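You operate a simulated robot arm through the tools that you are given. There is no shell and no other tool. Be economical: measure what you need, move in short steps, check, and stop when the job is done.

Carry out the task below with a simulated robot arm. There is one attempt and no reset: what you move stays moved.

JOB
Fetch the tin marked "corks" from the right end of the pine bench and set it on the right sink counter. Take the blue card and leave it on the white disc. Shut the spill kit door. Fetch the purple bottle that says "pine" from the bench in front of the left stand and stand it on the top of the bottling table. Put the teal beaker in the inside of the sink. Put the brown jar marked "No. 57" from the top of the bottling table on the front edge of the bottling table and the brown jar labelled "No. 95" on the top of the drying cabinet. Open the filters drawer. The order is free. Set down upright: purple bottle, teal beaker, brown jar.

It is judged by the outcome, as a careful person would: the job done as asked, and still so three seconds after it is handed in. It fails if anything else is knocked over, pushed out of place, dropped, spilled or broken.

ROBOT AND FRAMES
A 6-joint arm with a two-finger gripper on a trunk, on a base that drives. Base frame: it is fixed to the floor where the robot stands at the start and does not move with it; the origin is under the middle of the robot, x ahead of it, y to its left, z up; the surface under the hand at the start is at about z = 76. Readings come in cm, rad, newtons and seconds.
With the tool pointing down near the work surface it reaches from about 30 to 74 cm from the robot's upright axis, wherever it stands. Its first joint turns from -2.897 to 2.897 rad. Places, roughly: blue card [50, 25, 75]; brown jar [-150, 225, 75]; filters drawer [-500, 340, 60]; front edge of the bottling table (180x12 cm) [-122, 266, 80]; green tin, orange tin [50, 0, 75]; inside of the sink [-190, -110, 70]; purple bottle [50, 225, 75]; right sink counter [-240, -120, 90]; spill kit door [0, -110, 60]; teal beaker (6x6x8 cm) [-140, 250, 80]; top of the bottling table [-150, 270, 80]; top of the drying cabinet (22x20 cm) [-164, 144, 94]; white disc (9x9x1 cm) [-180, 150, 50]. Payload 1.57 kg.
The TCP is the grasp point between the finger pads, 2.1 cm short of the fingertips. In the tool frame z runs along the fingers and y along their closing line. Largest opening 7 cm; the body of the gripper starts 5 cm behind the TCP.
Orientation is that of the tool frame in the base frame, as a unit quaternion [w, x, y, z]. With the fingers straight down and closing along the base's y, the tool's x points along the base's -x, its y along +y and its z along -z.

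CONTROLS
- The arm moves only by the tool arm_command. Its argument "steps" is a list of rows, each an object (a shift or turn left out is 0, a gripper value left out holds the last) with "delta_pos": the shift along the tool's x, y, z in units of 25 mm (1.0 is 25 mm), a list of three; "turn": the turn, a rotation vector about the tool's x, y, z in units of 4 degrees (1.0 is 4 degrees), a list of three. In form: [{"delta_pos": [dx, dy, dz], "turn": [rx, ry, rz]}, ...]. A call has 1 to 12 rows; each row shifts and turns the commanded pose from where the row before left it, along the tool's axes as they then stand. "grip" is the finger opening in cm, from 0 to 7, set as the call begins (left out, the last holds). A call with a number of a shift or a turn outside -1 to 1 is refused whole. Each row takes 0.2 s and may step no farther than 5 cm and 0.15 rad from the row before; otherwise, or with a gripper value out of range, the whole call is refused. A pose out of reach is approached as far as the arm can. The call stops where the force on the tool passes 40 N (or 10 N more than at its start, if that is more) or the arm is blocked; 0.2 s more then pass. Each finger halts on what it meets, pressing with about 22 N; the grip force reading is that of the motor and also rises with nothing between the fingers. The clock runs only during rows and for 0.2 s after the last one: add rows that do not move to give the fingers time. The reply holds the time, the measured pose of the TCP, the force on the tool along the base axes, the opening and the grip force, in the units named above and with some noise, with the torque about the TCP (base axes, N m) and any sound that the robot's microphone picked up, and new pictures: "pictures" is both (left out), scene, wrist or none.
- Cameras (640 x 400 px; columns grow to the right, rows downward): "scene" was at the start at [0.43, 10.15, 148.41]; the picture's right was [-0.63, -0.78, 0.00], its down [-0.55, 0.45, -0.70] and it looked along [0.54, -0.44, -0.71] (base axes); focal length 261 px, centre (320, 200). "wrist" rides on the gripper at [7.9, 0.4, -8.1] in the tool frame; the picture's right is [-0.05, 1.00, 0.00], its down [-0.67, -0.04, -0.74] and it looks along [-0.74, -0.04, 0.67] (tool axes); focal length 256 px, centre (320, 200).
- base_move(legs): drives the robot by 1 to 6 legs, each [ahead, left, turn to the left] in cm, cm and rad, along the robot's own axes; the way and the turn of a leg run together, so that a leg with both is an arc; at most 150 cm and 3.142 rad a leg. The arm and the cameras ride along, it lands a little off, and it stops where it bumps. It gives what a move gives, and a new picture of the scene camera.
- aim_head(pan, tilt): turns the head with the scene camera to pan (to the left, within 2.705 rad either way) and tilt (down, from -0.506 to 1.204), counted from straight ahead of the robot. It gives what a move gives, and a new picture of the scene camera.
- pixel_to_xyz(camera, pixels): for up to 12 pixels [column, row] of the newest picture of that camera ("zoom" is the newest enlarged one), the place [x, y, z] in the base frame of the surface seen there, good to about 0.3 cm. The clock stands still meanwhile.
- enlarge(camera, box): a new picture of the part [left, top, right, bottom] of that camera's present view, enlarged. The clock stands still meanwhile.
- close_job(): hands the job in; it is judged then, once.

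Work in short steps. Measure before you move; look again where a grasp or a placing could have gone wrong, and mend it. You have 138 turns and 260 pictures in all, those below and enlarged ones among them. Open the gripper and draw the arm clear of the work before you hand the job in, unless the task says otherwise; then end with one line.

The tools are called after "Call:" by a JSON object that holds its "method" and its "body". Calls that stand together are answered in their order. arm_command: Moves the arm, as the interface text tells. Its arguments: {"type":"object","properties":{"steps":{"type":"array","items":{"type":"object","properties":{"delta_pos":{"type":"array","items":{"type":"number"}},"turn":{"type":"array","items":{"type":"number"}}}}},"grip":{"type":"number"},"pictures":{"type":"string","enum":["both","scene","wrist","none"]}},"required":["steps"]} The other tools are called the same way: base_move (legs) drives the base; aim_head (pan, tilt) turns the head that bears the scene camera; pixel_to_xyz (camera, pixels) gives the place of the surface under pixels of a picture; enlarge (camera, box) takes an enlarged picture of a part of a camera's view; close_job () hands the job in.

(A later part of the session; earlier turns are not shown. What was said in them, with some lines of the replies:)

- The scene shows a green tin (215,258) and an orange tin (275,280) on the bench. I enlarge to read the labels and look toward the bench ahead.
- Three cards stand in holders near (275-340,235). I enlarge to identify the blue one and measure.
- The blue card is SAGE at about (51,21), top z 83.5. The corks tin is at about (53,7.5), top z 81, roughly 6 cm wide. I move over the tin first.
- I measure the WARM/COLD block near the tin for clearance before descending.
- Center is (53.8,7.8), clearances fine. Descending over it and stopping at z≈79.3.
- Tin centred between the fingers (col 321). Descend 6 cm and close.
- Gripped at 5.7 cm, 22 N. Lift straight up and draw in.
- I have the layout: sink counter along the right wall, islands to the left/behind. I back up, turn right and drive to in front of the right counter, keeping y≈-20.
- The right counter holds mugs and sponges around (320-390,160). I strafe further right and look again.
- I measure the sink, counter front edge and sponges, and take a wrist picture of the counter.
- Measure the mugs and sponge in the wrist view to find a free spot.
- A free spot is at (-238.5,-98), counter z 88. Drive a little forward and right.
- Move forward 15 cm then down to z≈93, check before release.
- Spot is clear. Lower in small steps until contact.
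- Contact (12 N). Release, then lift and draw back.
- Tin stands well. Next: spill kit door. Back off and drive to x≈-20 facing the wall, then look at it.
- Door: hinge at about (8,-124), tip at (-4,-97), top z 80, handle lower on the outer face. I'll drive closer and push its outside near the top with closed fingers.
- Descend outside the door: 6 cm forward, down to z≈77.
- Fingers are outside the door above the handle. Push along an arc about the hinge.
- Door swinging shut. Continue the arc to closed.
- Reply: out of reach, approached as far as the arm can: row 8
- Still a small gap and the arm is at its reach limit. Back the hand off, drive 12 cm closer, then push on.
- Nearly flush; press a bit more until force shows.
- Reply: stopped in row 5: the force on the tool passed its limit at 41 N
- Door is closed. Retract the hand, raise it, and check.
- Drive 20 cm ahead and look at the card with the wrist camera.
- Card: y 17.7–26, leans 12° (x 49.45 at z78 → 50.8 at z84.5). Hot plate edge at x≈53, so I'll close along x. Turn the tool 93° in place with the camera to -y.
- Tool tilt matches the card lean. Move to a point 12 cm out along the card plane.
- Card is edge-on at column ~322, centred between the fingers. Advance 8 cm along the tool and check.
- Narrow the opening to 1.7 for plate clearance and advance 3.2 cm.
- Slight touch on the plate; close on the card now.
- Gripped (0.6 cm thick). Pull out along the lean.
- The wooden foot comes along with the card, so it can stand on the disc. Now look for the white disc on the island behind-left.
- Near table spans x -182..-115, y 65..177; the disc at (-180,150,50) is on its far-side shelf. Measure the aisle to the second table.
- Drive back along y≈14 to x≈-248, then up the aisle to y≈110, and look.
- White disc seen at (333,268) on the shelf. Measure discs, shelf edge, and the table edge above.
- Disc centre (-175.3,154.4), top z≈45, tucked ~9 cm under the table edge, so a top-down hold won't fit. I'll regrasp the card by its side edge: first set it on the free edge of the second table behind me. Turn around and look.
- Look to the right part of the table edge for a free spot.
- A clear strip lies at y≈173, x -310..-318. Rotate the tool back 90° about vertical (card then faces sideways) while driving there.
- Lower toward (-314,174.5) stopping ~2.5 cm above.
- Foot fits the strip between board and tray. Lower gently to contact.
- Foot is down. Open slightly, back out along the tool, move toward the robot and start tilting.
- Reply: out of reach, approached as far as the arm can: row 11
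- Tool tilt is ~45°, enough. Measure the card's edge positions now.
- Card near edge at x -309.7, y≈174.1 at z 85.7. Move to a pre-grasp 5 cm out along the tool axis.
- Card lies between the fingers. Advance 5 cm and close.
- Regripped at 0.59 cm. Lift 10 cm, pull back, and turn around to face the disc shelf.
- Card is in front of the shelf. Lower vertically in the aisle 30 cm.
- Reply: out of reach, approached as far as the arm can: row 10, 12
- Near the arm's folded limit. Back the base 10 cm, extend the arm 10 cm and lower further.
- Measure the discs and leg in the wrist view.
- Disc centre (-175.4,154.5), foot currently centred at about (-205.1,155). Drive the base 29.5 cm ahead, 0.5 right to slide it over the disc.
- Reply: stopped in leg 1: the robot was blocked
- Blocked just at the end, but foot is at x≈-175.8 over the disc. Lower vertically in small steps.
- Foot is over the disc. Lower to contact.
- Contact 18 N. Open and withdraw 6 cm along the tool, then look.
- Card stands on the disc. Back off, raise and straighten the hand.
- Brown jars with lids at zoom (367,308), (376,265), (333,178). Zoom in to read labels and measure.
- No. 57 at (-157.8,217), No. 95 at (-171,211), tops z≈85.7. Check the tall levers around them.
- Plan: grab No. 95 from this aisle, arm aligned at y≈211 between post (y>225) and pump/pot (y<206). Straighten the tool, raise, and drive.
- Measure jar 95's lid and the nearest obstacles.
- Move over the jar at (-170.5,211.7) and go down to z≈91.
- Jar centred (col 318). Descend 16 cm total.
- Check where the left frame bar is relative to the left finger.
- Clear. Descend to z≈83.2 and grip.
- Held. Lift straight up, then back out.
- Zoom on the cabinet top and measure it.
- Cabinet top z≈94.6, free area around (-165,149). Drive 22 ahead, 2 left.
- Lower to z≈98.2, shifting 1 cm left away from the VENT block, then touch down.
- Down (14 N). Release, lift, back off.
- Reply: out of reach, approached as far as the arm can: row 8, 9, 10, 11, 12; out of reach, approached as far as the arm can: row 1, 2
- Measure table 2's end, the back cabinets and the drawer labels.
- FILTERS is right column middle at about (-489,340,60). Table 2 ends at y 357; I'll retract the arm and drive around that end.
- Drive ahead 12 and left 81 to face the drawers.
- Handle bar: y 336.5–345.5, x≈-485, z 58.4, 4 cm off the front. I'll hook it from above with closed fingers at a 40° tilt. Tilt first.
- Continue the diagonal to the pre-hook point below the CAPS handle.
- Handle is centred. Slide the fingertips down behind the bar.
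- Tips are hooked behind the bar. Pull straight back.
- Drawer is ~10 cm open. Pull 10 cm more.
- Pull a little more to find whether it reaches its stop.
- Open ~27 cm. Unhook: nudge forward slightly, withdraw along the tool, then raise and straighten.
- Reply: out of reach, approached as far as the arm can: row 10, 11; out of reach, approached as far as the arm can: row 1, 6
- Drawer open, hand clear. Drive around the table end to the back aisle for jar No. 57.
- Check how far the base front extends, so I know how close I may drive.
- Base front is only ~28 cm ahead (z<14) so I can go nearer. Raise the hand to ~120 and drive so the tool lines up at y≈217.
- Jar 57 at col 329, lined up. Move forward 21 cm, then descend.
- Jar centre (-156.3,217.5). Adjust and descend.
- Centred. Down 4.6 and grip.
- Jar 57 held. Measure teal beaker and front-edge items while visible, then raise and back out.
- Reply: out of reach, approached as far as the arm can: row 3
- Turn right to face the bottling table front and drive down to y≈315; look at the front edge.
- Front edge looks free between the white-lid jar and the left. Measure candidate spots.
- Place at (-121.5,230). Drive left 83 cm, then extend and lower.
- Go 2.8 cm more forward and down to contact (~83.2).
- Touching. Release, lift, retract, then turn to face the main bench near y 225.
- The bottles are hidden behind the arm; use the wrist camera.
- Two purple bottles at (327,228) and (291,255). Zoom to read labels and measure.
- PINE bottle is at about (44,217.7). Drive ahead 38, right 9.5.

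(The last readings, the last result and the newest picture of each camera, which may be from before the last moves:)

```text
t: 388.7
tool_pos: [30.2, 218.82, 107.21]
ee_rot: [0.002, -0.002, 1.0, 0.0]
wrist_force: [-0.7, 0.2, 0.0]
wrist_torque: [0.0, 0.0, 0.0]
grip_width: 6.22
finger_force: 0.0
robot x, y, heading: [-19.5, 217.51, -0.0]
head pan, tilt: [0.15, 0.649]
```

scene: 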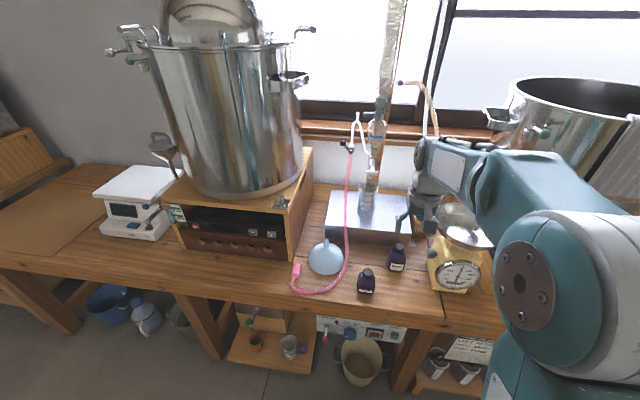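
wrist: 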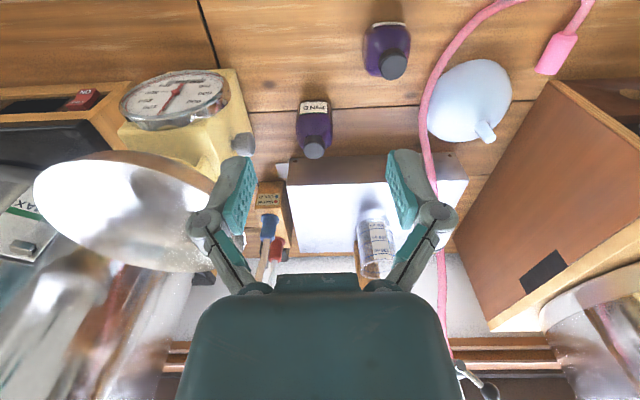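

Measure bottle cap, scale, pan and plate.

Call:
{"method": "pixel_to_xyz", "body": {"camera": "wrist", "pixels": [[314, 148], [314, 112], [300, 120], [330, 120], [245, 140], [215, 110], [190, 200], [212, 200], [330, 165], [340, 200], [388, 68], [430, 130]]}}

Call:
{"method": "enlarge", "body": {"camera": "wrist", "box": [270, 80, 370, 170]}}

```text
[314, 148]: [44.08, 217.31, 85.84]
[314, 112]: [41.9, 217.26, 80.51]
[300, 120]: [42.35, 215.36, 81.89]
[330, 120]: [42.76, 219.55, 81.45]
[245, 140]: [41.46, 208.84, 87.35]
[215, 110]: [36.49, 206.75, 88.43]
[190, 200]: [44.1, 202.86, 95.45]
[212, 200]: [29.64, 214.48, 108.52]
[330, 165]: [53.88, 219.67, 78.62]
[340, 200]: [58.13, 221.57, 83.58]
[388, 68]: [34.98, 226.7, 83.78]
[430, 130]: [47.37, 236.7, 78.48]
```

```text
4.44 times, centred on (320, 125) of wrist
```

zoom: 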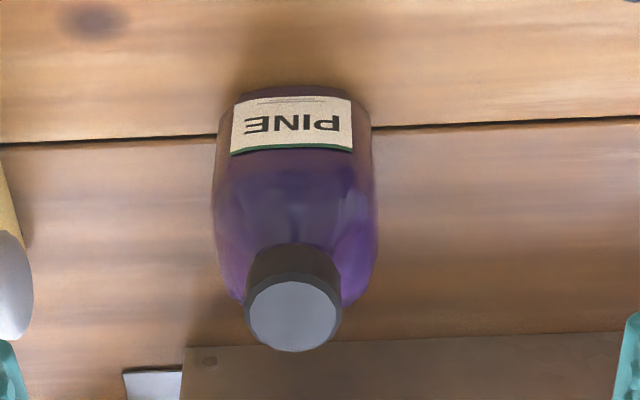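

PINE bottle centre (44.2,217.4), top z 86, ~4.9 wide. Move above and descend to z≈90.

Call:
{"method": "arm_command", "body": {"steps": [{"delta_pos": [-0.93, -0.095, 0]}, {"delta_pos": [-0.93, -0.095, 0]}, {"delta_pos": [-0.93, -0.095, 0]}, {"delta_pos": [-0.93, -0.095, 0]}, {"delta_pos": [-0.93, -0.095, 0]}, {"delta_pos": [-0.93, -0.095, 0]}, {"delta_pos": [0, 0, 1]}, {"delta_pos": [0, 0, 1]}, {"delta_pos": [0, 0, 1]}, {"delta_pos": [0, 0, 1]}, {"delta_pos": [0, 0, 1]}, {"delta_pos": [0, 0, 1]}], "pictures": "both"}}

```text
t: 391.3
tool_pos: [44.25, 217.58, 92.14]
ee_rot: [0.002, -0.002, 1.0, -0.002]
wrist_force: [0.0, 0.3, -0.4]
wrist_torque: [0.01, -0.03, -0.01]
grip_width: 6.19
finger_force: 0.0
robot x, y, heading: [-19.82, 217.22, 0.002]
head pan, tilt: [0.15, 0.649]
```

scene: 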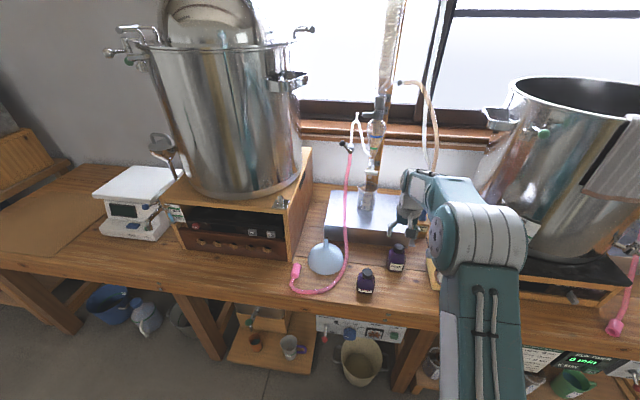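
wrist: 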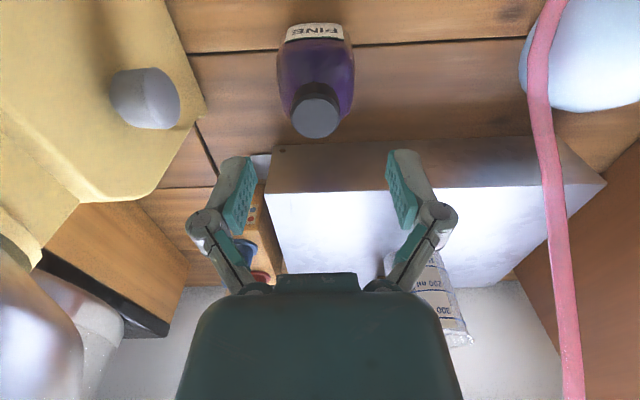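

Centred. Descend to z≈81.5, grip.

Call:
{"method": "arm_command", "body": {"steps": [{"delta_pos": [0, -0.06, 0.86]}, {"delta_pos": [0, 0, 0.86]}, {"delta_pos": [0, 0, 0.86]}, {"delta_pos": [0, 0, 0.86]}, {"delta_pos": [0, 0, 0.8]}], "pictures": "none"}}

Call:
{"method": "arm_command", "body": {"steps": [{}, {}, {}], "grip": 3.4, "pictures": "wrist"}}

```text
t: 392.5
tool_pos: [44.17, 217.4, 81.66]
ee_rot: [0.003, -0.002, 1.0, -0.001]
wrist_force: [0.0, 0.1, 0.5]
wrist_torque: [0.01, 0.03, 0.0]
grip_width: 6.22
finger_force: 0.1
robot x, y, heading: [-19.66, 217.27, -0.001]
head pan, tilt: [0.15, 0.649]
```

```text
t: 393.3
tool_pos: [44.29, 217.27, 81.74]
ee_rot: [0.003, -0.003, 1.0, 0.001]
wrist_force: [-0.3, -1.5, 5.9]
wrist_torque: [0.01, -0.09, -0.03]
grip_width: 5.76
finger_force: 22.0
robot x, y, heading: [-20.14, 217.38, -0.002]
head pan, tilt: [0.15, 0.649]
```

wrist: 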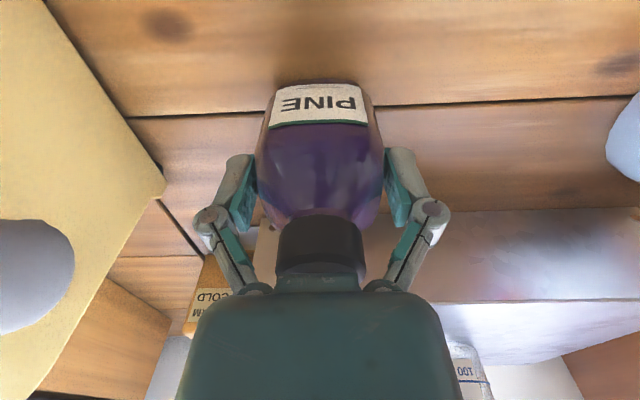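

Gripped (5.76 cm). Lift and draw back.

Call:
{"method": "arm_command", "body": {"steps": [{"delta_pos": [0, 0, -0.5]}, {"delta_pos": [0, 0, -1]}, {"delta_pos": [0, 0, -1]}, {"delta_pos": [0, 0, -1]}, {"delta_pos": [0, 0, -1]}, {"delta_pos": [0, 0, -1]}, {"delta_pos": [0, 0, -1]}, {"delta_pos": [0, 0, -1]}, {"delta_pos": [0, 0, -1]}, {"delta_pos": [0, 0, -1]}, {"delta_pos": [0, 0, -1]}, {"delta_pos": [0.5, 0, -1]}], "pictures": "wrist"}}

Call:
{"method": "arm_command", "body": {"steps": [{"delta_pos": [1, 0, 0]}, {"delta_pos": [1, 0, 0]}, {"delta_pos": [1, 0, 0]}, {"delta_pos": [1, 0, 0]}, {"delta_pos": [1, 0, 0]}, {"delta_pos": [1, 0, 0]}], "pictures": "none"}}

Call:
{"method": "base_move", "body": {"legs": [[-42, -2, 0], [0, 0, 3.14]]}}

Call:
{"method": "aim_head", "body": {"pan": 0.3, "tilt": 0.8}}

```text
t: 395.9
tool_pos: [42.78, 217.33, 110.41]
ee_rot: [0.003, -0.002, 1.0, -0.001]
wrist_force: [0.2, -0.5, -2.6]
wrist_torque: [-0.01, 0.0, 0.02]
grip_width: 5.76
finger_force: 22.3
robot x, y, heading: [-19.83, 217.51, -0.001]
head pan, tilt: [0.15, 0.649]
```

wrist: 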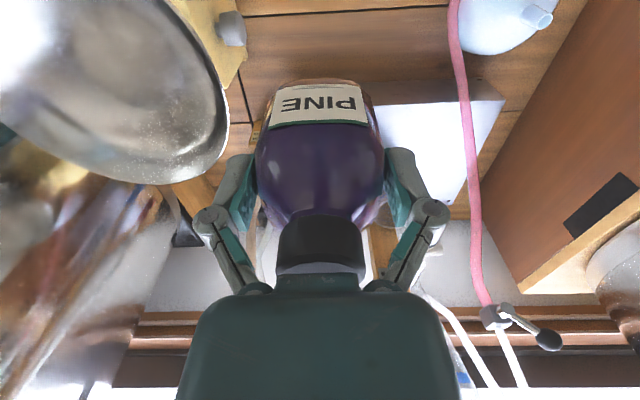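

```text
t: 397.3
tool_pos: [27.84, 217.26, 110.35]
ee_rot: [0.003, -0.001, 1.0, -0.001]
wrist_force: [-0.6, 0.2, -2.6]
wrist_torque: [0.0, 0.02, 0.02]
grip_width: 5.78
finger_force: 21.7
robot x, y, heading: [-20.12, 217.5, 0.001]
head pan, tilt: [0.15, 0.649]
```

```text
t: 407.2
tool_pos: [-109.27, 215.89, 110.23]
ee_rot: [-0.001, 1.0, -0.002, -0.003]
wrist_force: [-0.4, 0.1, -2.0]
wrist_torque: [-0.03, -0.02, 0.01]
grip_width: 5.77
finger_force: 21.9
robot x, y, heading: [-61.63, 215.37, 3.133]
head pan, tilt: [0.15, 0.649]
```

scene: 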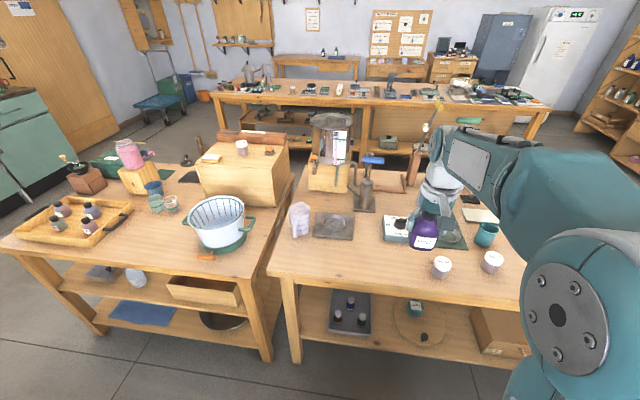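

```text
t: 407.9
tool_pos: [-109.35, 215.88, 110.3]
ee_rot: [-0.001, 1.0, -0.002, -0.003]
wrist_force: [0.6, -0.7, -2.5]
wrist_torque: [0.03, -0.04, 0.04]
grip_width: 5.78
finger_force: 22.0
robot x, y, heading: [-61.38, 215.47, 3.133]
head pan, tilt: [0.3, 0.799]
```

scene: 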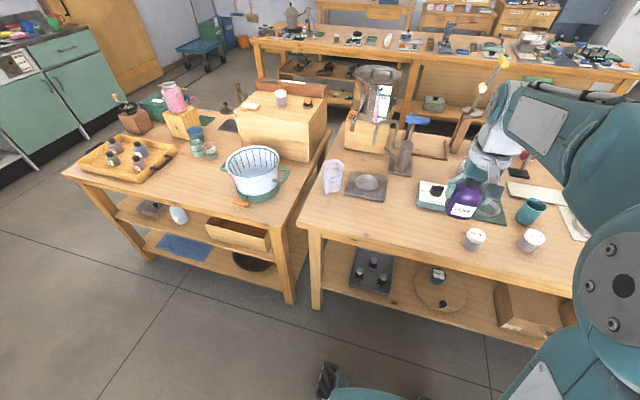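

Find a free spot for the bottle between jug plate (370,187) and dose box (432,197).

Call:
{"method": "pixel_to_xyz", "body": {"camera": "scene", "pixels": [[400, 205], [400, 220], [400, 235], [388, 190], [380, 200], [415, 205], [440, 212], [395, 195], [474, 235], [350, 215]]}}

```text
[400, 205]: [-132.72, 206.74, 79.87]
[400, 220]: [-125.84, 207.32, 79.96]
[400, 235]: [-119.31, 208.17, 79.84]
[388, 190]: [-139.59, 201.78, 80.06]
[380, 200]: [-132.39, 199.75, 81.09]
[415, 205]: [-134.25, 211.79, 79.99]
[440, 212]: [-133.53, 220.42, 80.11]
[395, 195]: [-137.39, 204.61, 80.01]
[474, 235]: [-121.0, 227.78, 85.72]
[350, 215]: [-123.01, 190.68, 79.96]
```

Place at (-130,208). Drive ahead 8 and left 8, then extend and lower.

Call:
{"method": "base_move", "body": {"legs": [[8, 8, 0]]}}

Call:
{"method": "arm_command", "body": {"steps": [{"delta_pos": [-0.85, 0, 0]}, {"delta_pos": [-0.85, 0, 0.3]}, {"delta_pos": [-0.85, 0, 0.8]}, {"delta_pos": [-0.85, 0, 0.8]}, {"delta_pos": [-0.85, 0, 0.8]}, {"delta_pos": [-0.8, 0, 0.8]}, {"delta_pos": [0, 0, 0.8]}, {"delta_pos": [0, 0, 0.8]}, {"delta_pos": [0, 0, 0.8]}], "pictures": "both"}}

```text
t: 409.1
tool_pos: [-117.32, 209.02, 110.42]
ee_rot: [0.003, 1.0, -0.003, -0.003]
wrist_force: [-0.6, 0.2, -2.2]
wrist_torque: [-0.06, -0.04, 0.02]
grip_width: 5.8
finger_force: 22.1
robot x, y, heading: [-69.55, 207.83, 3.129]
head pan, tilt: [0.3, 0.799]
```

scene: 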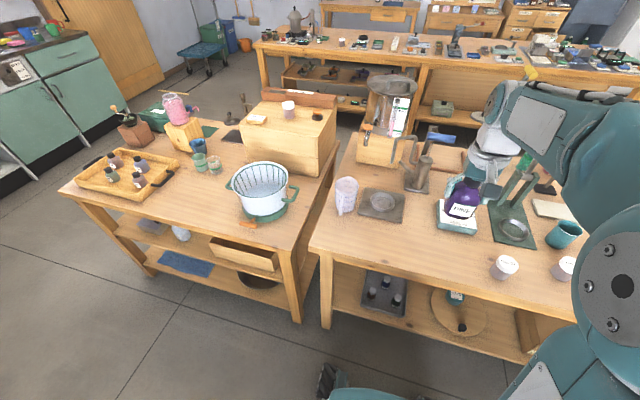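

```text
t: 411.1
tool_pos: [-129.94, 208.39, 95.59]
ee_rot: [-0.001, 1.0, -0.004, -0.003]
wrist_force: [0.7, 0.8, -1.9]
wrist_torque: [-0.01, -0.04, 0.04]
grip_width: 5.77
finger_force: 21.9
robot x, y, heading: [-69.27, 207.68, 3.132]
head pan, tilt: [0.3, 0.799]
```

scene: 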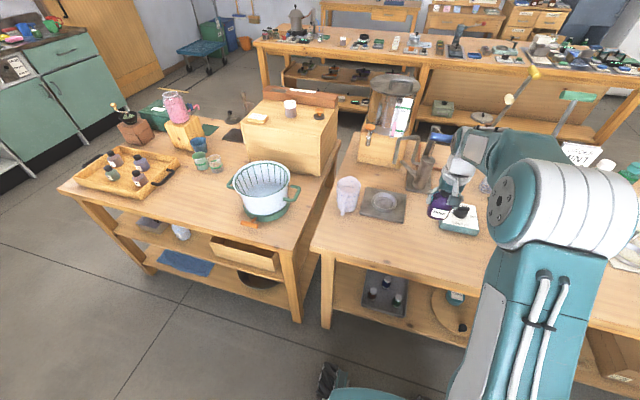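
wrist: 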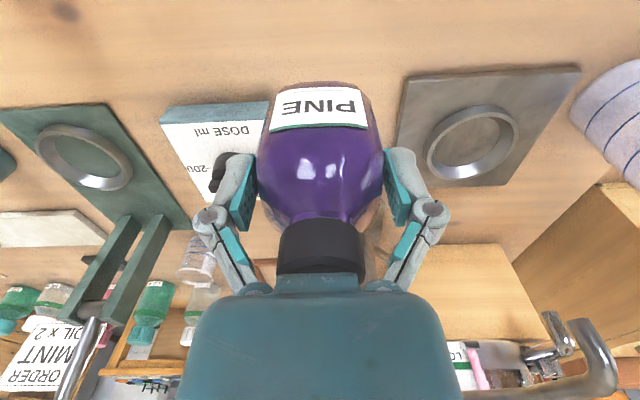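

Lower to contact (~85.7), easing 1 cm toward the front.

Call:
{"method": "arm_command", "body": {"steps": [{"delta_pos": [0.4, 0, 0.8]}, {"delta_pos": [0, 0, 0.9]}, {"delta_pos": [0, 0, 0.9]}, {"delta_pos": [0, 0, 0.9]}, {"delta_pos": [0, 0, 0.3]}, {"delta_pos": [0, 0, 0.08]}, {"delta_pos": [0, 0, 0.08]}, {"delta_pos": [0, 0, 0.06]}], "pictures": "wrist"}}

```text
t: 412.9
tool_pos: [-129.07, 208.32, 85.63]
ee_rot: [-0.002, 1.0, -0.003, -0.002]
wrist_force: [2.3, 1.1, 3.0]
wrist_torque: [-0.08, 0.01, 0.04]
grip_width: 5.75
finger_force: 21.7
robot x, y, heading: [-69.59, 207.57, 3.135]
head pan, tilt: [0.3, 0.799]
```

wrist: 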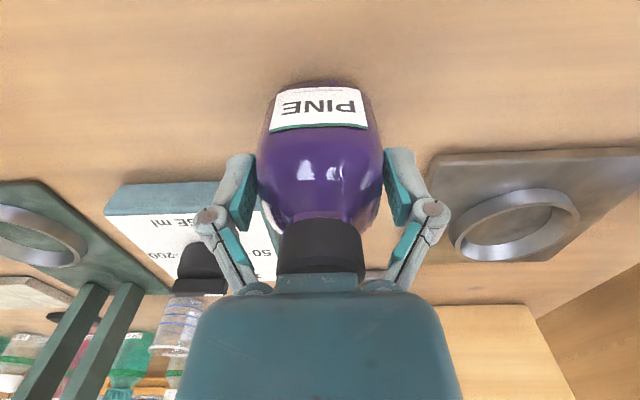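

Contact. Release, lift up and retract.

Call:
{"method": "arm_command", "body": {"steps": [{}, {}, {"delta_pos": [0, 0, -0.6]}, {"delta_pos": [0, 0, -1]}, {"delta_pos": [0, 0, -1]}, {"delta_pos": [0, 0, -1]}, {"delta_pos": [0, 0, -1]}, {"delta_pos": [0, 0, -1]}, {"delta_pos": [0.8, 0, -1]}, {"delta_pos": [1, 0, -1]}, {"delta_pos": [1, 0, -1]}, {"delta_pos": [1, 0, -1]}], "grip": 7, "pictures": "wrist"}}

Call:
{"method": "base_move", "body": {"legs": [[0, -40, 0]]}}

Call:
{"method": "arm_command", "body": {"steps": [{}], "pictures": "wrist"}}

```text
t: 415.5
tool_pos: [-119.41, 208.12, 109.59]
ee_rot: [-0.003, 1.0, -0.002, -0.002]
wrist_force: [0.0, -1.3, -0.5]
wrist_torque: [-0.01, 0.0, -0.02]
grip_width: 7.01
finger_force: 0.1
robot x, y, heading: [-69.28, 207.52, 3.131]
head pan, tilt: [0.3, 0.799]
```

wrist: 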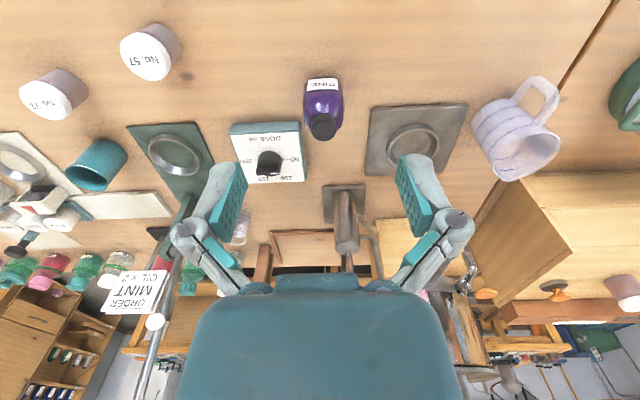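

```text
t: 418.0
tool_pos: [-118.97, 247.39, 109.68]
ee_rot: [-0.003, 1.0, -0.003, -0.003]
wrist_force: [-1.1, -0.6, 0.2]
wrist_torque: [0.03, -0.04, -0.05]
grip_width: 7.0
finger_force: 0.1
robot x, y, heading: [-69.66, 247.31, 3.13]
head pan, tilt: [0.3, 0.799]
```

scene: 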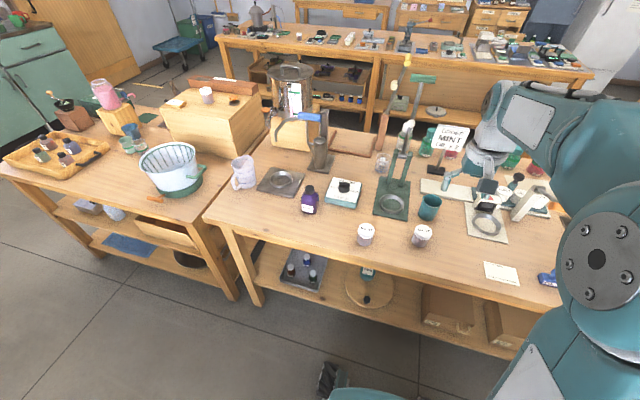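

```text
t: 418.4
tool_pos: [-118.97, 248.16, 109.75]
ee_rot: [0.0, 1.0, -0.004, -0.002]
wrist_force: [0.0, 0.8, 0.5]
wrist_torque: [0.01, -0.01, -0.01]
grip_width: 7.01
finger_force: 0.1
robot x, y, heading: [-69.16, 247.55, 3.13]
head pan, tilt: [0.3, 0.799]
```

wrist: 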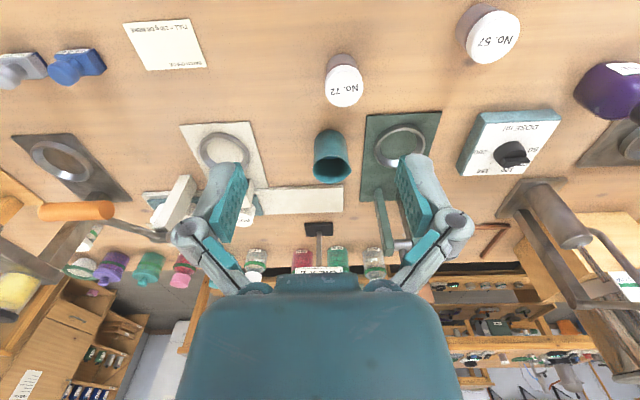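

Measure the beaker rim and neighbours.

Call:
{"method": "pixel_to_xyz", "body": {"camera": "wrist", "pixels": [[331, 135], [318, 145], [346, 145], [332, 159], [332, 182], [315, 170], [349, 170], [180, 200], [400, 145], [380, 210], [230, 150], [320, 228]]}}

Call:
{"method": "enlarge", "body": {"camera": "wrist", "box": [270, 100, 400, 250]}}

```text
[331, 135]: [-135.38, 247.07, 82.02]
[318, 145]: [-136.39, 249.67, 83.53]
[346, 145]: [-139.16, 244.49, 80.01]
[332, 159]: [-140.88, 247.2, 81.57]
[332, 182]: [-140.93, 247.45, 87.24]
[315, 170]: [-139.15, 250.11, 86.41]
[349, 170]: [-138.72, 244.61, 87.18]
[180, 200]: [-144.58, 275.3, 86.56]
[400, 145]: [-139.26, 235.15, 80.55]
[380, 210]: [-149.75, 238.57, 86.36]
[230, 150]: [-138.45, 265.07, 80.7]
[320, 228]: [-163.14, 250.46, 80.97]
```

```text
2.67 times, centred on (335, 175) of wrist
```

zoom: 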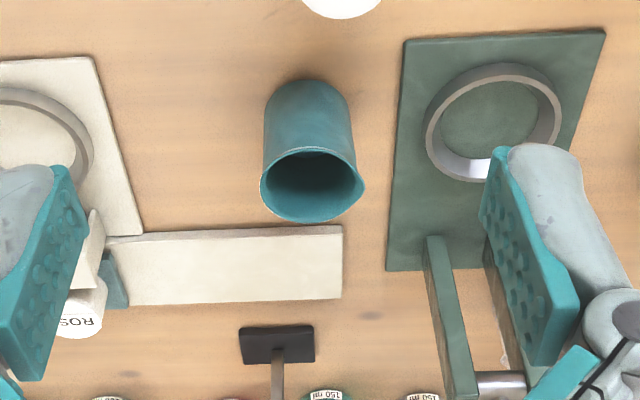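

Beaker centre (-138.2,247.35), rim ~6 with a spout toward -y. I'll rotate the jaws 40° to avoid the spout. Move above first.

Call:
{"method": "arm_command", "body": {"steps": [{"delta_pos": [-0.96, 0.04, 0]}, {"delta_pos": [-0.96, 0.04, 0]}, {"delta_pos": [-0.96, 0.04, 0]}, {"delta_pos": [-0.96, 0.04, 0]}, {"delta_pos": [-0.96, 0.04, 0]}, {"delta_pos": [-0.96, 0.04, 0]}, {"delta_pos": [-0.96, 0.04, 0]}, {"delta_pos": [-0.96, 0.04, 0]}], "pictures": "none"}}

Call:
{"method": "arm_command", "body": {"steps": [{"turn": [0, 0, -1]}, {"turn": [0, 0, -1]}, {"turn": [0, 0, -1]}, {"turn": [0, 0, -1]}, {"turn": [0, 0, -1]}, {"turn": [0, 0, -1]}, {"turn": [0, 0, -1]}, {"turn": [0, 0, -1]}, {"turn": [0, 0, -1]}, {"turn": [0, 0, -1]}, {"delta_pos": [0, 0, 1]}, {"delta_pos": [0, 0, 1]}], "pictures": "both"}}

```text
t: 420.2
tool_pos: [-138.25, 247.2, 110.03]
ee_rot: [-0.001, 1.0, -0.004, -0.005]
wrist_force: [1.4, 0.1, 5.3]
wrist_torque: [0.0, 0.09, -0.01]
grip_width: 7.0
finger_force: 0.1
robot x, y, heading: [-69.34, 247.27, 3.129]
head pan, tilt: [0.3, 0.799]
```

```text
t: 422.8
tool_pos: [-138.33, 247.22, 104.79]
ee_rot: [-0.003, 0.941, 0.338, -0.002]
wrist_force: [-0.5, 0.7, -0.4]
wrist_torque: [-0.01, -0.02, 0.02]
grip_width: 7.0
finger_force: 0.1
robot x, y, heading: [-69.14, 247.79, 3.132]
head pan, tilt: [0.3, 0.799]
```

scene: 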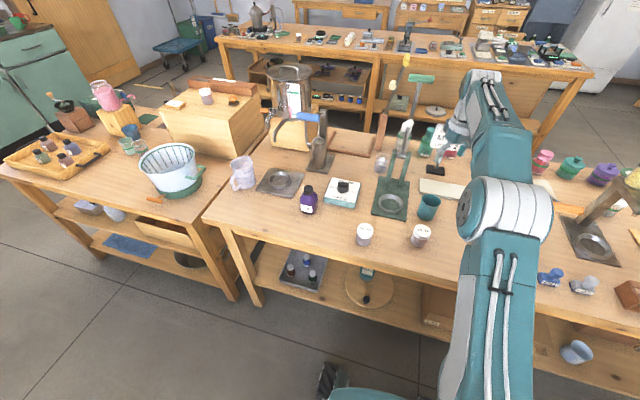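
wrist: 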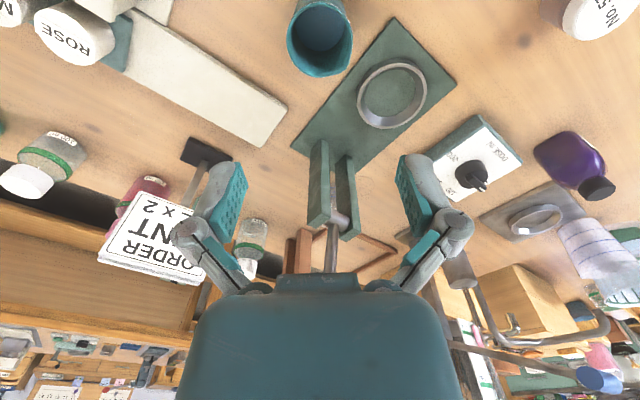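

Call:
{"method": "arm_command", "body": {"steps": [{"delta_pos": [0, 0, 1]}, {"delta_pos": [0, 0, 1]}, {"delta_pos": [0, 0, 1]}, {"delta_pos": [0, 0, 0.8]}], "pictures": "wrist"}}

Call:
{"method": "pixel_to_xyz", "body": {"camera": "wrist", "pixels": [[320, 120], [290, 110], [350, 110], [320, 80], [320, 140]]}}

```text
t: 423.8
tool_pos: [-138.33, 247.22, 95.26]
ee_rot: [-0.002, 0.941, 0.338, -0.002]
wrist_force: [-0.5, -0.3, -0.2]
wrist_torque: [-0.03, 0.02, 0.0]
grip_width: 6.97
finger_force: 0.1
robot x, y, heading: [-69.62, 247.58, 3.135]
head pan, tilt: [0.3, 0.799]
```

wrist: 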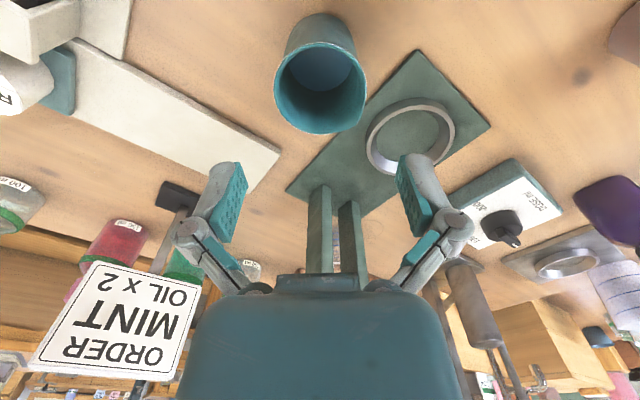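

```text
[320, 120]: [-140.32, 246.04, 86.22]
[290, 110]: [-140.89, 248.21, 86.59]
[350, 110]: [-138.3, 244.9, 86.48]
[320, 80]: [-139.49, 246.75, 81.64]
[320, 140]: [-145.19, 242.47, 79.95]
```

Rim centred (275–365). Descend 10.7 cm and close gently.

Call:
{"method": "arm_command", "body": {"steps": [{"delta_pos": [0, 0, 0.9]}, {"delta_pos": [0, 0, 0.9]}, {"delta_pos": [0, 0, 0.9]}, {"delta_pos": [0, 0, 0.8]}, {"delta_pos": [0, 0, 0.8]}], "pictures": "wrist"}}

Call:
{"method": "arm_command", "body": {"steps": [{}, {}, {}], "grip": 4.5, "pictures": "wrist"}}

```text
t: 425.0
tool_pos: [-138.25, 247.25, 84.45]
ee_rot: [-0.002, 0.941, 0.339, -0.002]
wrist_force: [0.5, 0.4, 1.2]
wrist_torque: [-0.03, -0.01, 0.02]
grip_width: 7.01
finger_force: 0.0
robot x, y, heading: [-69.35, 247.26, 3.131]
head pan, tilt: [0.3, 0.799]
```

wrist: 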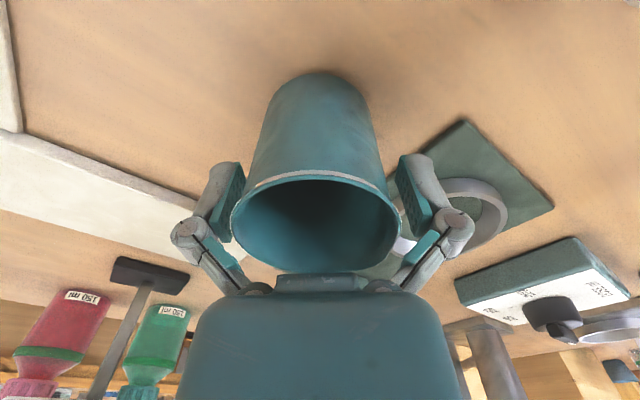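

```text
t: 425.8
tool_pos: [-138.34, 247.15, 84.55]
ee_rot: [-0.003, 0.941, 0.339, -0.002]
wrist_force: [-0.5, 0.1, 6.7]
wrist_torque: [-0.13, -0.1, 0.0]
grip_width: 5.54
finger_force: 22.1
robot x, y, heading: [-69.42, 247.64, 3.135]
head pan, tilt: [0.3, 0.799]
```

wrist: 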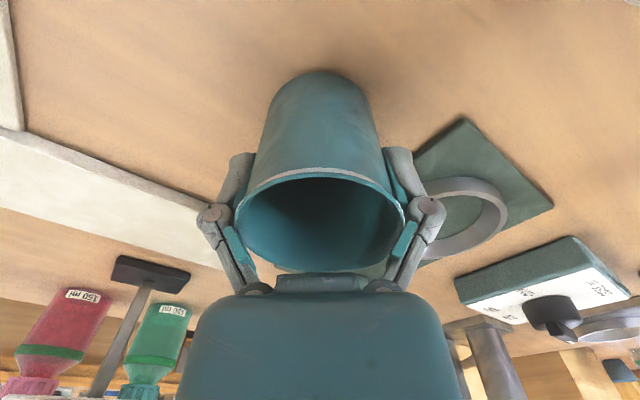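

Gripped 5.5 cm. Lift straight up, rotate back, retract.

Call:
{"method": "arm_command", "body": {"steps": [{"delta_pos": [0, 0, -0.5]}, {"delta_pos": [0, 0, -1]}, {"delta_pos": [0, 0, -1]}, {"delta_pos": [0, 0, -1]}, {"delta_pos": [0, 0, -1]}, {"delta_pos": [0, 0, -1]}, {"delta_pos": [0, 0, -1]}, {"delta_pos": [0, 0, -1]}, {"delta_pos": [0, 0, -1]}, {"delta_pos": [0, 0, -1]}, {"delta_pos": [0, 0, -1]}], "pictures": "wrist"}}

Call:
{"method": "arm_command", "body": {"steps": [{"turn": [0, 0, 1]}, {"turn": [0, 0, 1]}, {"turn": [0, 0, 1]}, {"turn": [0, 0, 1]}, {"turn": [0, 0, 1]}, {"turn": [0, 0, 1]}, {"turn": [0, 0, 1]}, {"turn": [0, 0, 1]}, {"turn": [0, 0, 1]}, {"turn": [0, 0, 1]}], "pictures": "none"}}

Call:
{"method": "arm_command", "body": {"steps": [{"delta_pos": [0.9, 0, 0]}, {"delta_pos": [0.9, 0, 0]}, {"delta_pos": [0.9, 0, 0]}, {"delta_pos": [0.9, 0, 0]}, {"delta_pos": [0.9, 0, 0]}, {"delta_pos": [0.9, 0, 0]}, {"delta_pos": [0.9, 0, 0]}, {"delta_pos": [0.9, 0, 0]}, {"delta_pos": [0.9, 0, 0]}], "pictures": "none"}}

Call:
{"method": "base_move", "body": {"legs": [[-12, 0, 0], [0, 150, 0], [0, 117, 0], [0, 0, 1.571], [0, -106, 0]]}}

Call:
{"method": "aim_head", "body": {"pan": 0.2, "tilt": 0.75}}

```text
t: 428.2
tool_pos: [-137.97, 247.15, 110.73]
ee_rot: [-0.003, 0.941, 0.339, -0.001]
wrist_force: [0.9, -0.4, 0.0]
wrist_torque: [0.03, 0.02, 0.0]
grip_width: 5.53
finger_force: 22.0
out of reach, approached as far as the arm can: row 11
robot x, y, heading: [-69.21, 247.86, 3.13]
head pan, tilt: [0.3, 0.799]
```

wrist: 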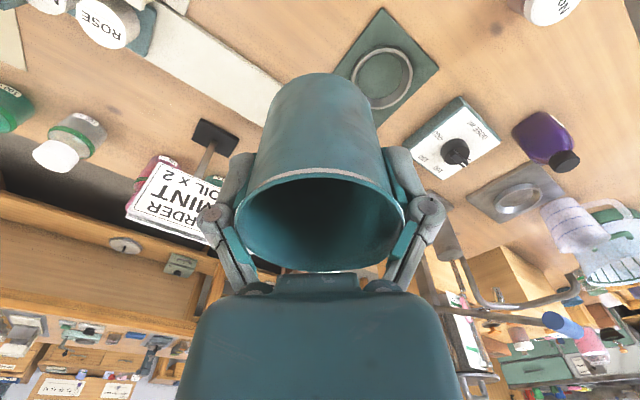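

```text
t: 430.4
tool_pos: [-137.87, 247.11, 110.67]
ee_rot: [-0.002, 1.0, -0.003, -0.003]
wrist_force: [0.3, 0.3, 0.0]
wrist_torque: [0.01, -0.01, 0.0]
grip_width: 5.54
finger_force: 21.8
robot x, y, heading: [-69.23, 247.67, 3.132]
head pan, tilt: [0.3, 0.799]
```

```text
t: 432.4
tool_pos: [-117.57, 246.99, 110.43]
ee_rot: [-0.002, 1.0, -0.003, -0.001]
wrist_force: [-0.7, -0.1, -0.7]
wrist_torque: [-0.03, 0.01, 0.01]
grip_width: 5.55
finger_force: 21.8
robot x, y, heading: [-69.25, 247.66, 3.129]
head pan, tilt: [0.3, 0.799]
```

```text
t: 455.1
tool_pos: [-167.47, -66.64, 110.49]
ee_rot: [0.0, 0.71, 0.705, -0.002]
wrist_force: [0.3, 0.3, 0.0]
wrist_torque: [-0.03, 0.01, 0.0]
grip_width: 5.54
finger_force: 22.1
robot x, y, heading: [-168.15, -18.35, -1.574]
head pan, tilt: [0.3, 0.799]
```

scene: 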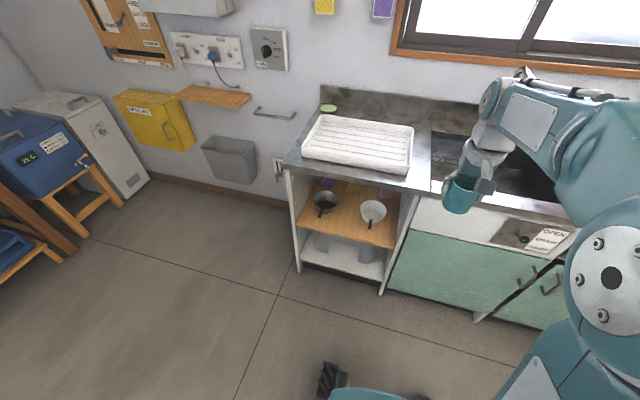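

```text
t: 455.8
tool_pos: [-167.59, -66.59, 110.61]
ee_rot: [0.0, 0.709, 0.705, -0.002]
wrist_force: [-1.1, 0.4, -0.7]
wrist_torque: [-0.01, 0.01, -0.01]
grip_width: 5.56
finger_force: 21.6
robot x, y, heading: [-167.93, -17.85, -1.587]
head pan, tilt: [0.201, 0.75]
```

scene: 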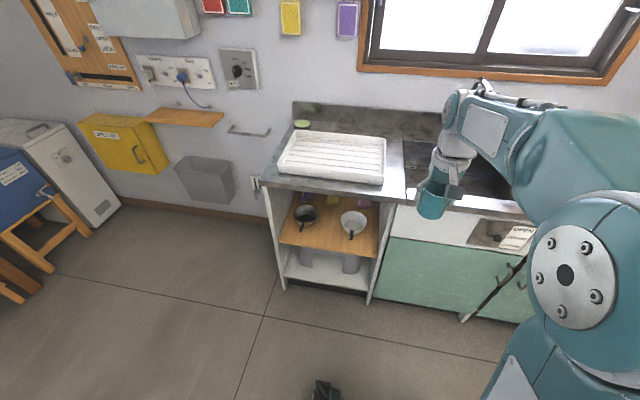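

Beaker held; spill kit door still shut. Drive right 34 and ahead 25 to the sink, look with the wrist camera.

Call:
{"method": "base_move", "body": {"legs": [[0, -34, 0.016], [25, 0, 0]]}}

Call:
{"method": "arm_command", "body": {"steps": [{}], "pictures": "wrist"}}

Call:
{"method": "pixel_to_xyz", "body": {"camera": "scene", "pixels": [[300, 170], [340, 180], [330, 130], [290, 100], [350, 160]]}}

```text
t: 459.4
tool_pos: [-200.41, -91.57, 110.45]
ee_rot: [0.001, 0.703, 0.711, -0.003]
wrist_force: [-0.2, -0.6, -1.9]
wrist_torque: [-0.03, 0.05, 0.0]
grip_width: 5.54
finger_force: 22.1
robot x, y, heading: [-201.46, -43.41, -1.562]
head pan, tilt: [0.201, 0.75]
```

scene: 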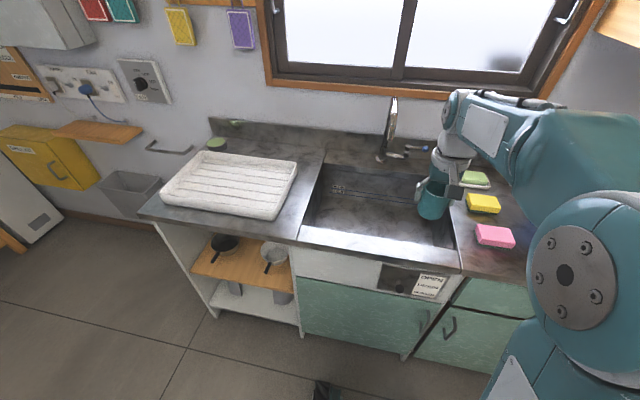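

```text
t: 459.8
tool_pos: [-200.36, -91.63, 110.47]
ee_rot: [0.0, 0.703, 0.711, -0.002]
wrist_force: [0.7, 0.1, -1.0]
wrist_torque: [0.0, 0.03, 0.0]
grip_width: 5.57
finger_force: 22.5
robot x, y, heading: [-201.81, -43.23, -1.565]
head pan, tilt: [0.201, 0.75]
```

wrist: 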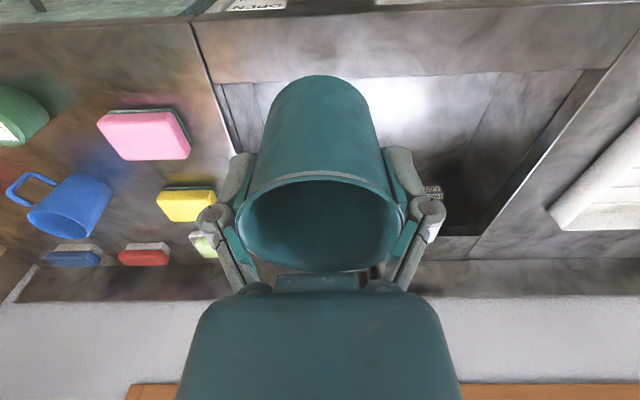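

```text
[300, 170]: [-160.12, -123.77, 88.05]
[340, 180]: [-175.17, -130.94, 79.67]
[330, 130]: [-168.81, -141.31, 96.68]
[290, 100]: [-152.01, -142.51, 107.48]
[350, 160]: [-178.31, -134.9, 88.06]
```

Call:
{"method": "pixel_to_xyz", "body": {"camera": "scene", "pixels": [[360, 215], [400, 215], [340, 195], [452, 245], [455, 225], [380, 238], [380, 250], [393, 100], [388, 150], [395, 120], [320, 170], [400, 230]]}}

```text
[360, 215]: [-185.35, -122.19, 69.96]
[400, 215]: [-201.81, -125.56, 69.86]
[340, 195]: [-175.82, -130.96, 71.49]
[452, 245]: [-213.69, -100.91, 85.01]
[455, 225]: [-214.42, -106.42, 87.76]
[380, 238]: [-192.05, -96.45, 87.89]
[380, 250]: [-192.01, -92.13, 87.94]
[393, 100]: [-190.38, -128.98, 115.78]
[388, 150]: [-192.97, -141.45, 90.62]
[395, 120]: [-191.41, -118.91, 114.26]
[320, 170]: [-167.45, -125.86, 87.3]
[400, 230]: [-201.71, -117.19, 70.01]
```

Sink interior x -213..-167, y -131..-98, floor z 70; faucet at x≈-191. Target (-204,-115). Drive 8 ahead, then move above.

Call:
{"method": "base_move", "body": {"legs": [[8, -2, 0]]}}

Call:
{"method": "arm_command", "body": {"steps": [{"delta_pos": [-0.85, -0.1, 0]}, {"delta_pos": [-0.85, -0.1, 0]}, {"delta_pos": [-0.85, -0.1, 0]}, {"delta_pos": [-0.85, -0.1, 0]}, {"delta_pos": [-0.85, -0.1, 0]}, {"delta_pos": [-0.85, -0.1, 0]}, {"delta_pos": [-0.85, -0.04, 0]}, {"delta_pos": [0, 0, 1]}, {"delta_pos": [0, 0, 1]}, {"delta_pos": [0, 0, 1]}, {"delta_pos": [0, 0, 1]}], "pictures": "both"}}

```text
t: 460.9
tool_pos: [-201.73, -99.58, 110.53]
ee_rot: [0.0, 0.704, 0.71, -0.004]
wrist_force: [0.2, 0.4, -0.8]
wrist_torque: [-0.01, 0.07, 0.01]
grip_width: 5.56
finger_force: 22.1
robot x, y, heading: [-203.14, -51.11, -1.566]
head pan, tilt: [0.201, 0.75]
```

scene: 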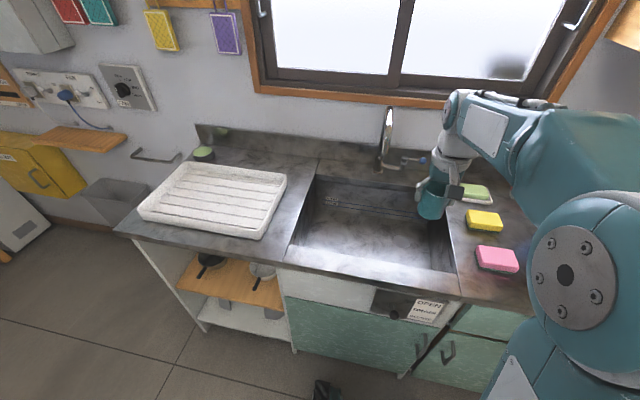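

```text
t: 463.3
tool_pos: [-203.64, -114.47, 100.62]
ee_rot: [0.0, 0.704, 0.71, -0.003]
wrist_force: [-0.7, 0.0, -0.8]
wrist_torque: [-0.02, 0.0, 0.01]
grip_width: 5.54
finger_force: 21.7
robot x, y, heading: [-203.53, -51.37, -1.569]
head pan, tilt: [0.201, 0.75]
```

scene: 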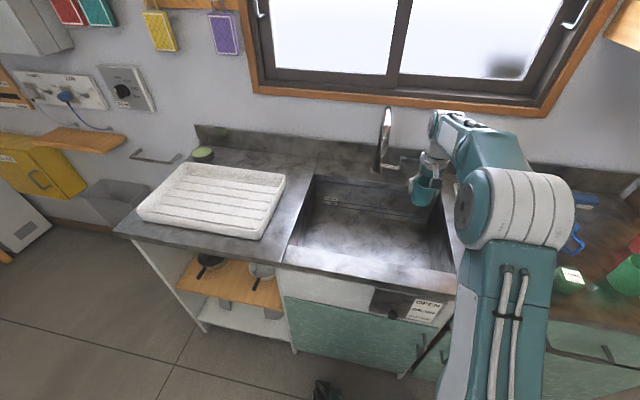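
wrist: 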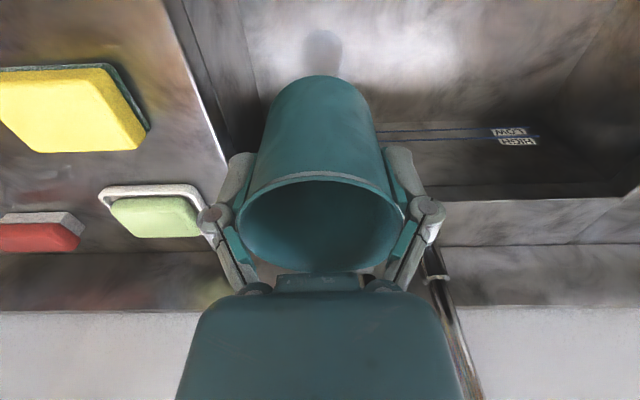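

Descend into the sink, stopping ~1 cm above the floor.

Call:
{"method": "arm_command", "body": {"steps": [{"delta_pos": [0, 0.2, 1]}, {"delta_pos": [0, 0, 1]}, {"delta_pos": [0, 0, 1]}, {"delta_pos": [0, 0, 1]}, {"delta_pos": [0, 0, 1]}, {"delta_pos": [0, 0, 1]}, {"delta_pos": [0, 0, 1]}, {"delta_pos": [0, 0, 1]}, {"delta_pos": [0, 0, 1]}, {"delta_pos": [0, 0, 0.9]}], "pictures": "wrist"}}

```text
t: 465.5
tool_pos: [-203.22, -114.66, 75.87]
ee_rot: [0.001, 0.703, 0.711, -0.003]
wrist_force: [-0.8, -0.1, -0.3]
wrist_torque: [0.0, -0.01, -0.01]
grip_width: 5.52
finger_force: 21.5
robot x, y, heading: [-203.63, -51.71, -1.565]
head pan, tilt: [0.201, 0.75]
```

wrist: 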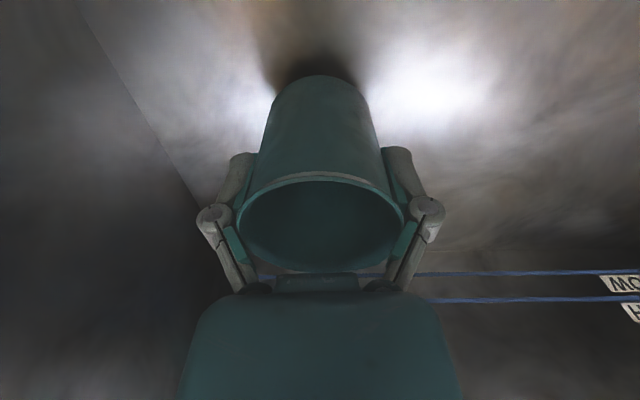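

Call:
{"method": "arm_command", "body": {"steps": [{"delta_pos": [0, 0, 0.3]}, {"delta_pos": [0, 0, 0.1]}, {"delta_pos": [0, 0, 0.08]}, {"delta_pos": [0, 0, 0.08]}, {"delta_pos": [0, 0, 0.08]}], "pictures": "none"}}

```text
t: 466.7
tool_pos: [-203.16, -114.79, 74.63]
ee_rot: [0.002, 0.704, 0.71, -0.005]
wrist_force: [-0.9, 3.7, 30.5]
wrist_torque: [0.05, -0.01, -0.03]
grip_width: 5.6
finger_force: 21.8
robot x, y, heading: [-203.81, -51.29, -1.566]
head pan, tilt: [0.201, 0.75]
```

On the floor. Open fully and lift straight out.

Call:
{"method": "arm_command", "body": {"steps": [{"delta_pos": [0, 0, -0.08]}, {}, {}], "grip": 7, "pictures": "none"}}

Call:
{"method": "arm_command", "body": {"steps": [{"delta_pos": [0, 0, -0.5]}, {"delta_pos": [0, 0, -0.8]}, {"delta_pos": [0, 0, -1]}, {"delta_pos": [0, 0, -1]}, {"delta_pos": [0, 0, -1]}, {"delta_pos": [0, 0, -1]}, {"delta_pos": [0, 0, -1]}, {"delta_pos": [0, 0, -1]}, {"delta_pos": [0, 0, -1]}, {"delta_pos": [0, 0, -1]}, {"delta_pos": [0, 0, -1]}, {"delta_pos": [0, 0, -1]}], "pictures": "wrist"}}

Call:
{"method": "arm_command", "body": {"steps": [{"delta_pos": [1, 0, -0.5]}, {"delta_pos": [1, 0, -0.5]}, {"delta_pos": [1, 0, 0]}, {"delta_pos": [1, 0, 0]}, {"delta_pos": [1, 0, 0]}, {"delta_pos": [1, 0, 0]}, {"delta_pos": [1, 0, 0]}], "pictures": "both"}}

```text
t: 467.5
tool_pos: [-203.15, -114.72, 74.41]
ee_rot: [0.0, 0.703, 0.711, -0.002]
wrist_force: [0.1, 0.7, -0.2]
wrist_torque: [0.02, -0.04, 0.01]
grip_width: 6.99
finger_force: 0.0
robot x, y, heading: [-203.66, -51.62, -1.562]
head pan, tilt: [0.201, 0.75]
```

```text
t: 470.1
tool_pos: [-203.24, -114.57, 102.57]
ee_rot: [0.0, 0.703, 0.711, -0.002]
wrist_force: [0.2, 0.5, -0.2]
wrist_torque: [-0.01, -0.01, -0.02]
grip_width: 7.02
finger_force: 0.0
robot x, y, heading: [-203.53, -51.23, -1.569]
head pan, tilt: [0.201, 0.75]
```

wrist: 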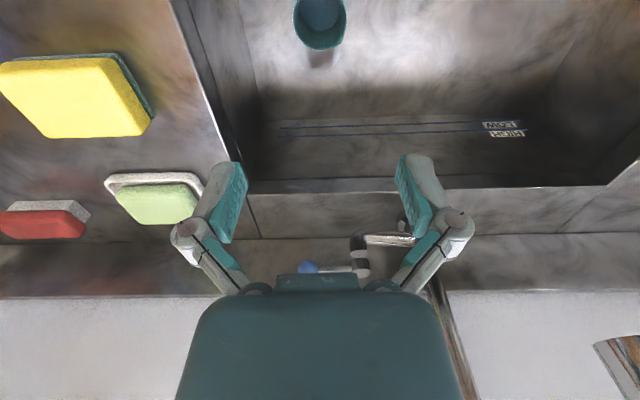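

```text
t: 471.7
tool_pos: [-203.35, -97.01, 105.14]
ee_rot: [0.0, 0.703, 0.711, -0.004]
wrist_force: [0.6, -0.1, -0.1]
wrist_torque: [0.03, -0.01, 0.01]
grip_width: 7.0
finger_force: 0.2
robot x, y, heading: [-203.22, -51.21, -1.56]
head pan, tilt: [0.201, 0.75]
```

scene: 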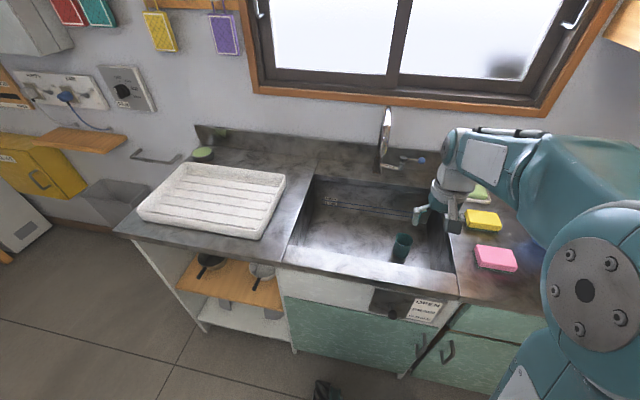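
wrist: 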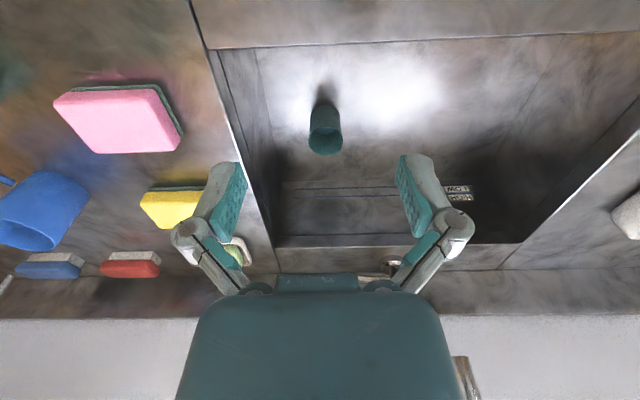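

The beaker stands upright in the sink. Back the robot away from the counter and take a last look at the right counter.

Call:
{"method": "base_move", "body": {"legs": [[-35, 0, 0]]}}

Call:
{"method": "aim_head", "body": {"pan": -0.2, "tilt": 0.6}}

```text
t: 473.9
tool_pos: [-203.4, -61.94, 105.15]
ee_rot: [0.001, 0.702, 0.712, -0.005]
wrist_force: [0.6, -0.4, 0.3]
wrist_torque: [0.04, -0.01, -0.03]
grip_width: 6.99
finger_force: 0.0
robot x, y, heading: [-203.73, -16.08, -1.56]
head pan, tilt: [0.201, 0.75]
```

scene: 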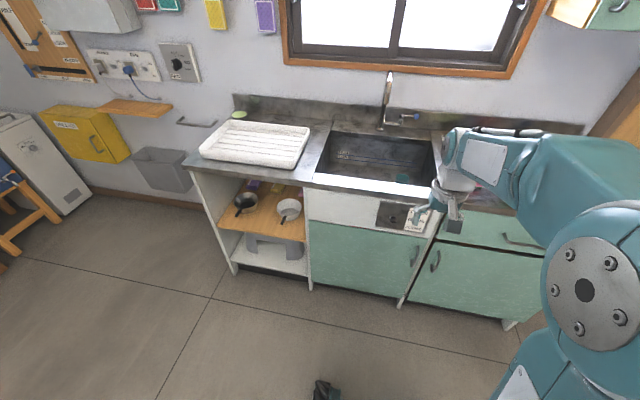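

```text
t: 474.8
tool_pos: [-203.45, -61.85, 105.11]
ee_rot: [0.001, 0.702, 0.712, -0.003]
wrist_force: [0.0, 0.3, 0.0]
wrist_torque: [0.03, 0.01, -0.01]
grip_width: 7.0
finger_force: 0.1
robot x, y, heading: [-203.81, -16.36, -1.557]
head pan, tilt: [-0.201, 0.6]
```

scene: 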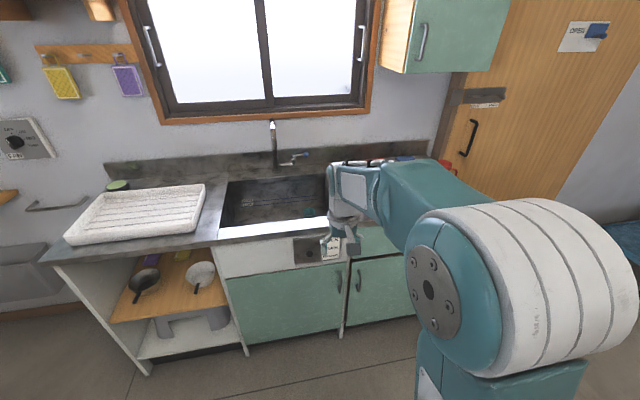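

Each item was seen in place after it was set down; the hand is empty and clear. Handing in.

Call:
{"method": "close_job", "body": {}}

```text
The job is handed in.
```

I did all eight parts of the job and handed it in: corks tin, blue card, spill kit door, PINE bottle, teal beaker, jars No. 57 and No. 95, and the filters drawer. The card stands on the disc with its wooden foot still attached, and I did not recheck it at the end.
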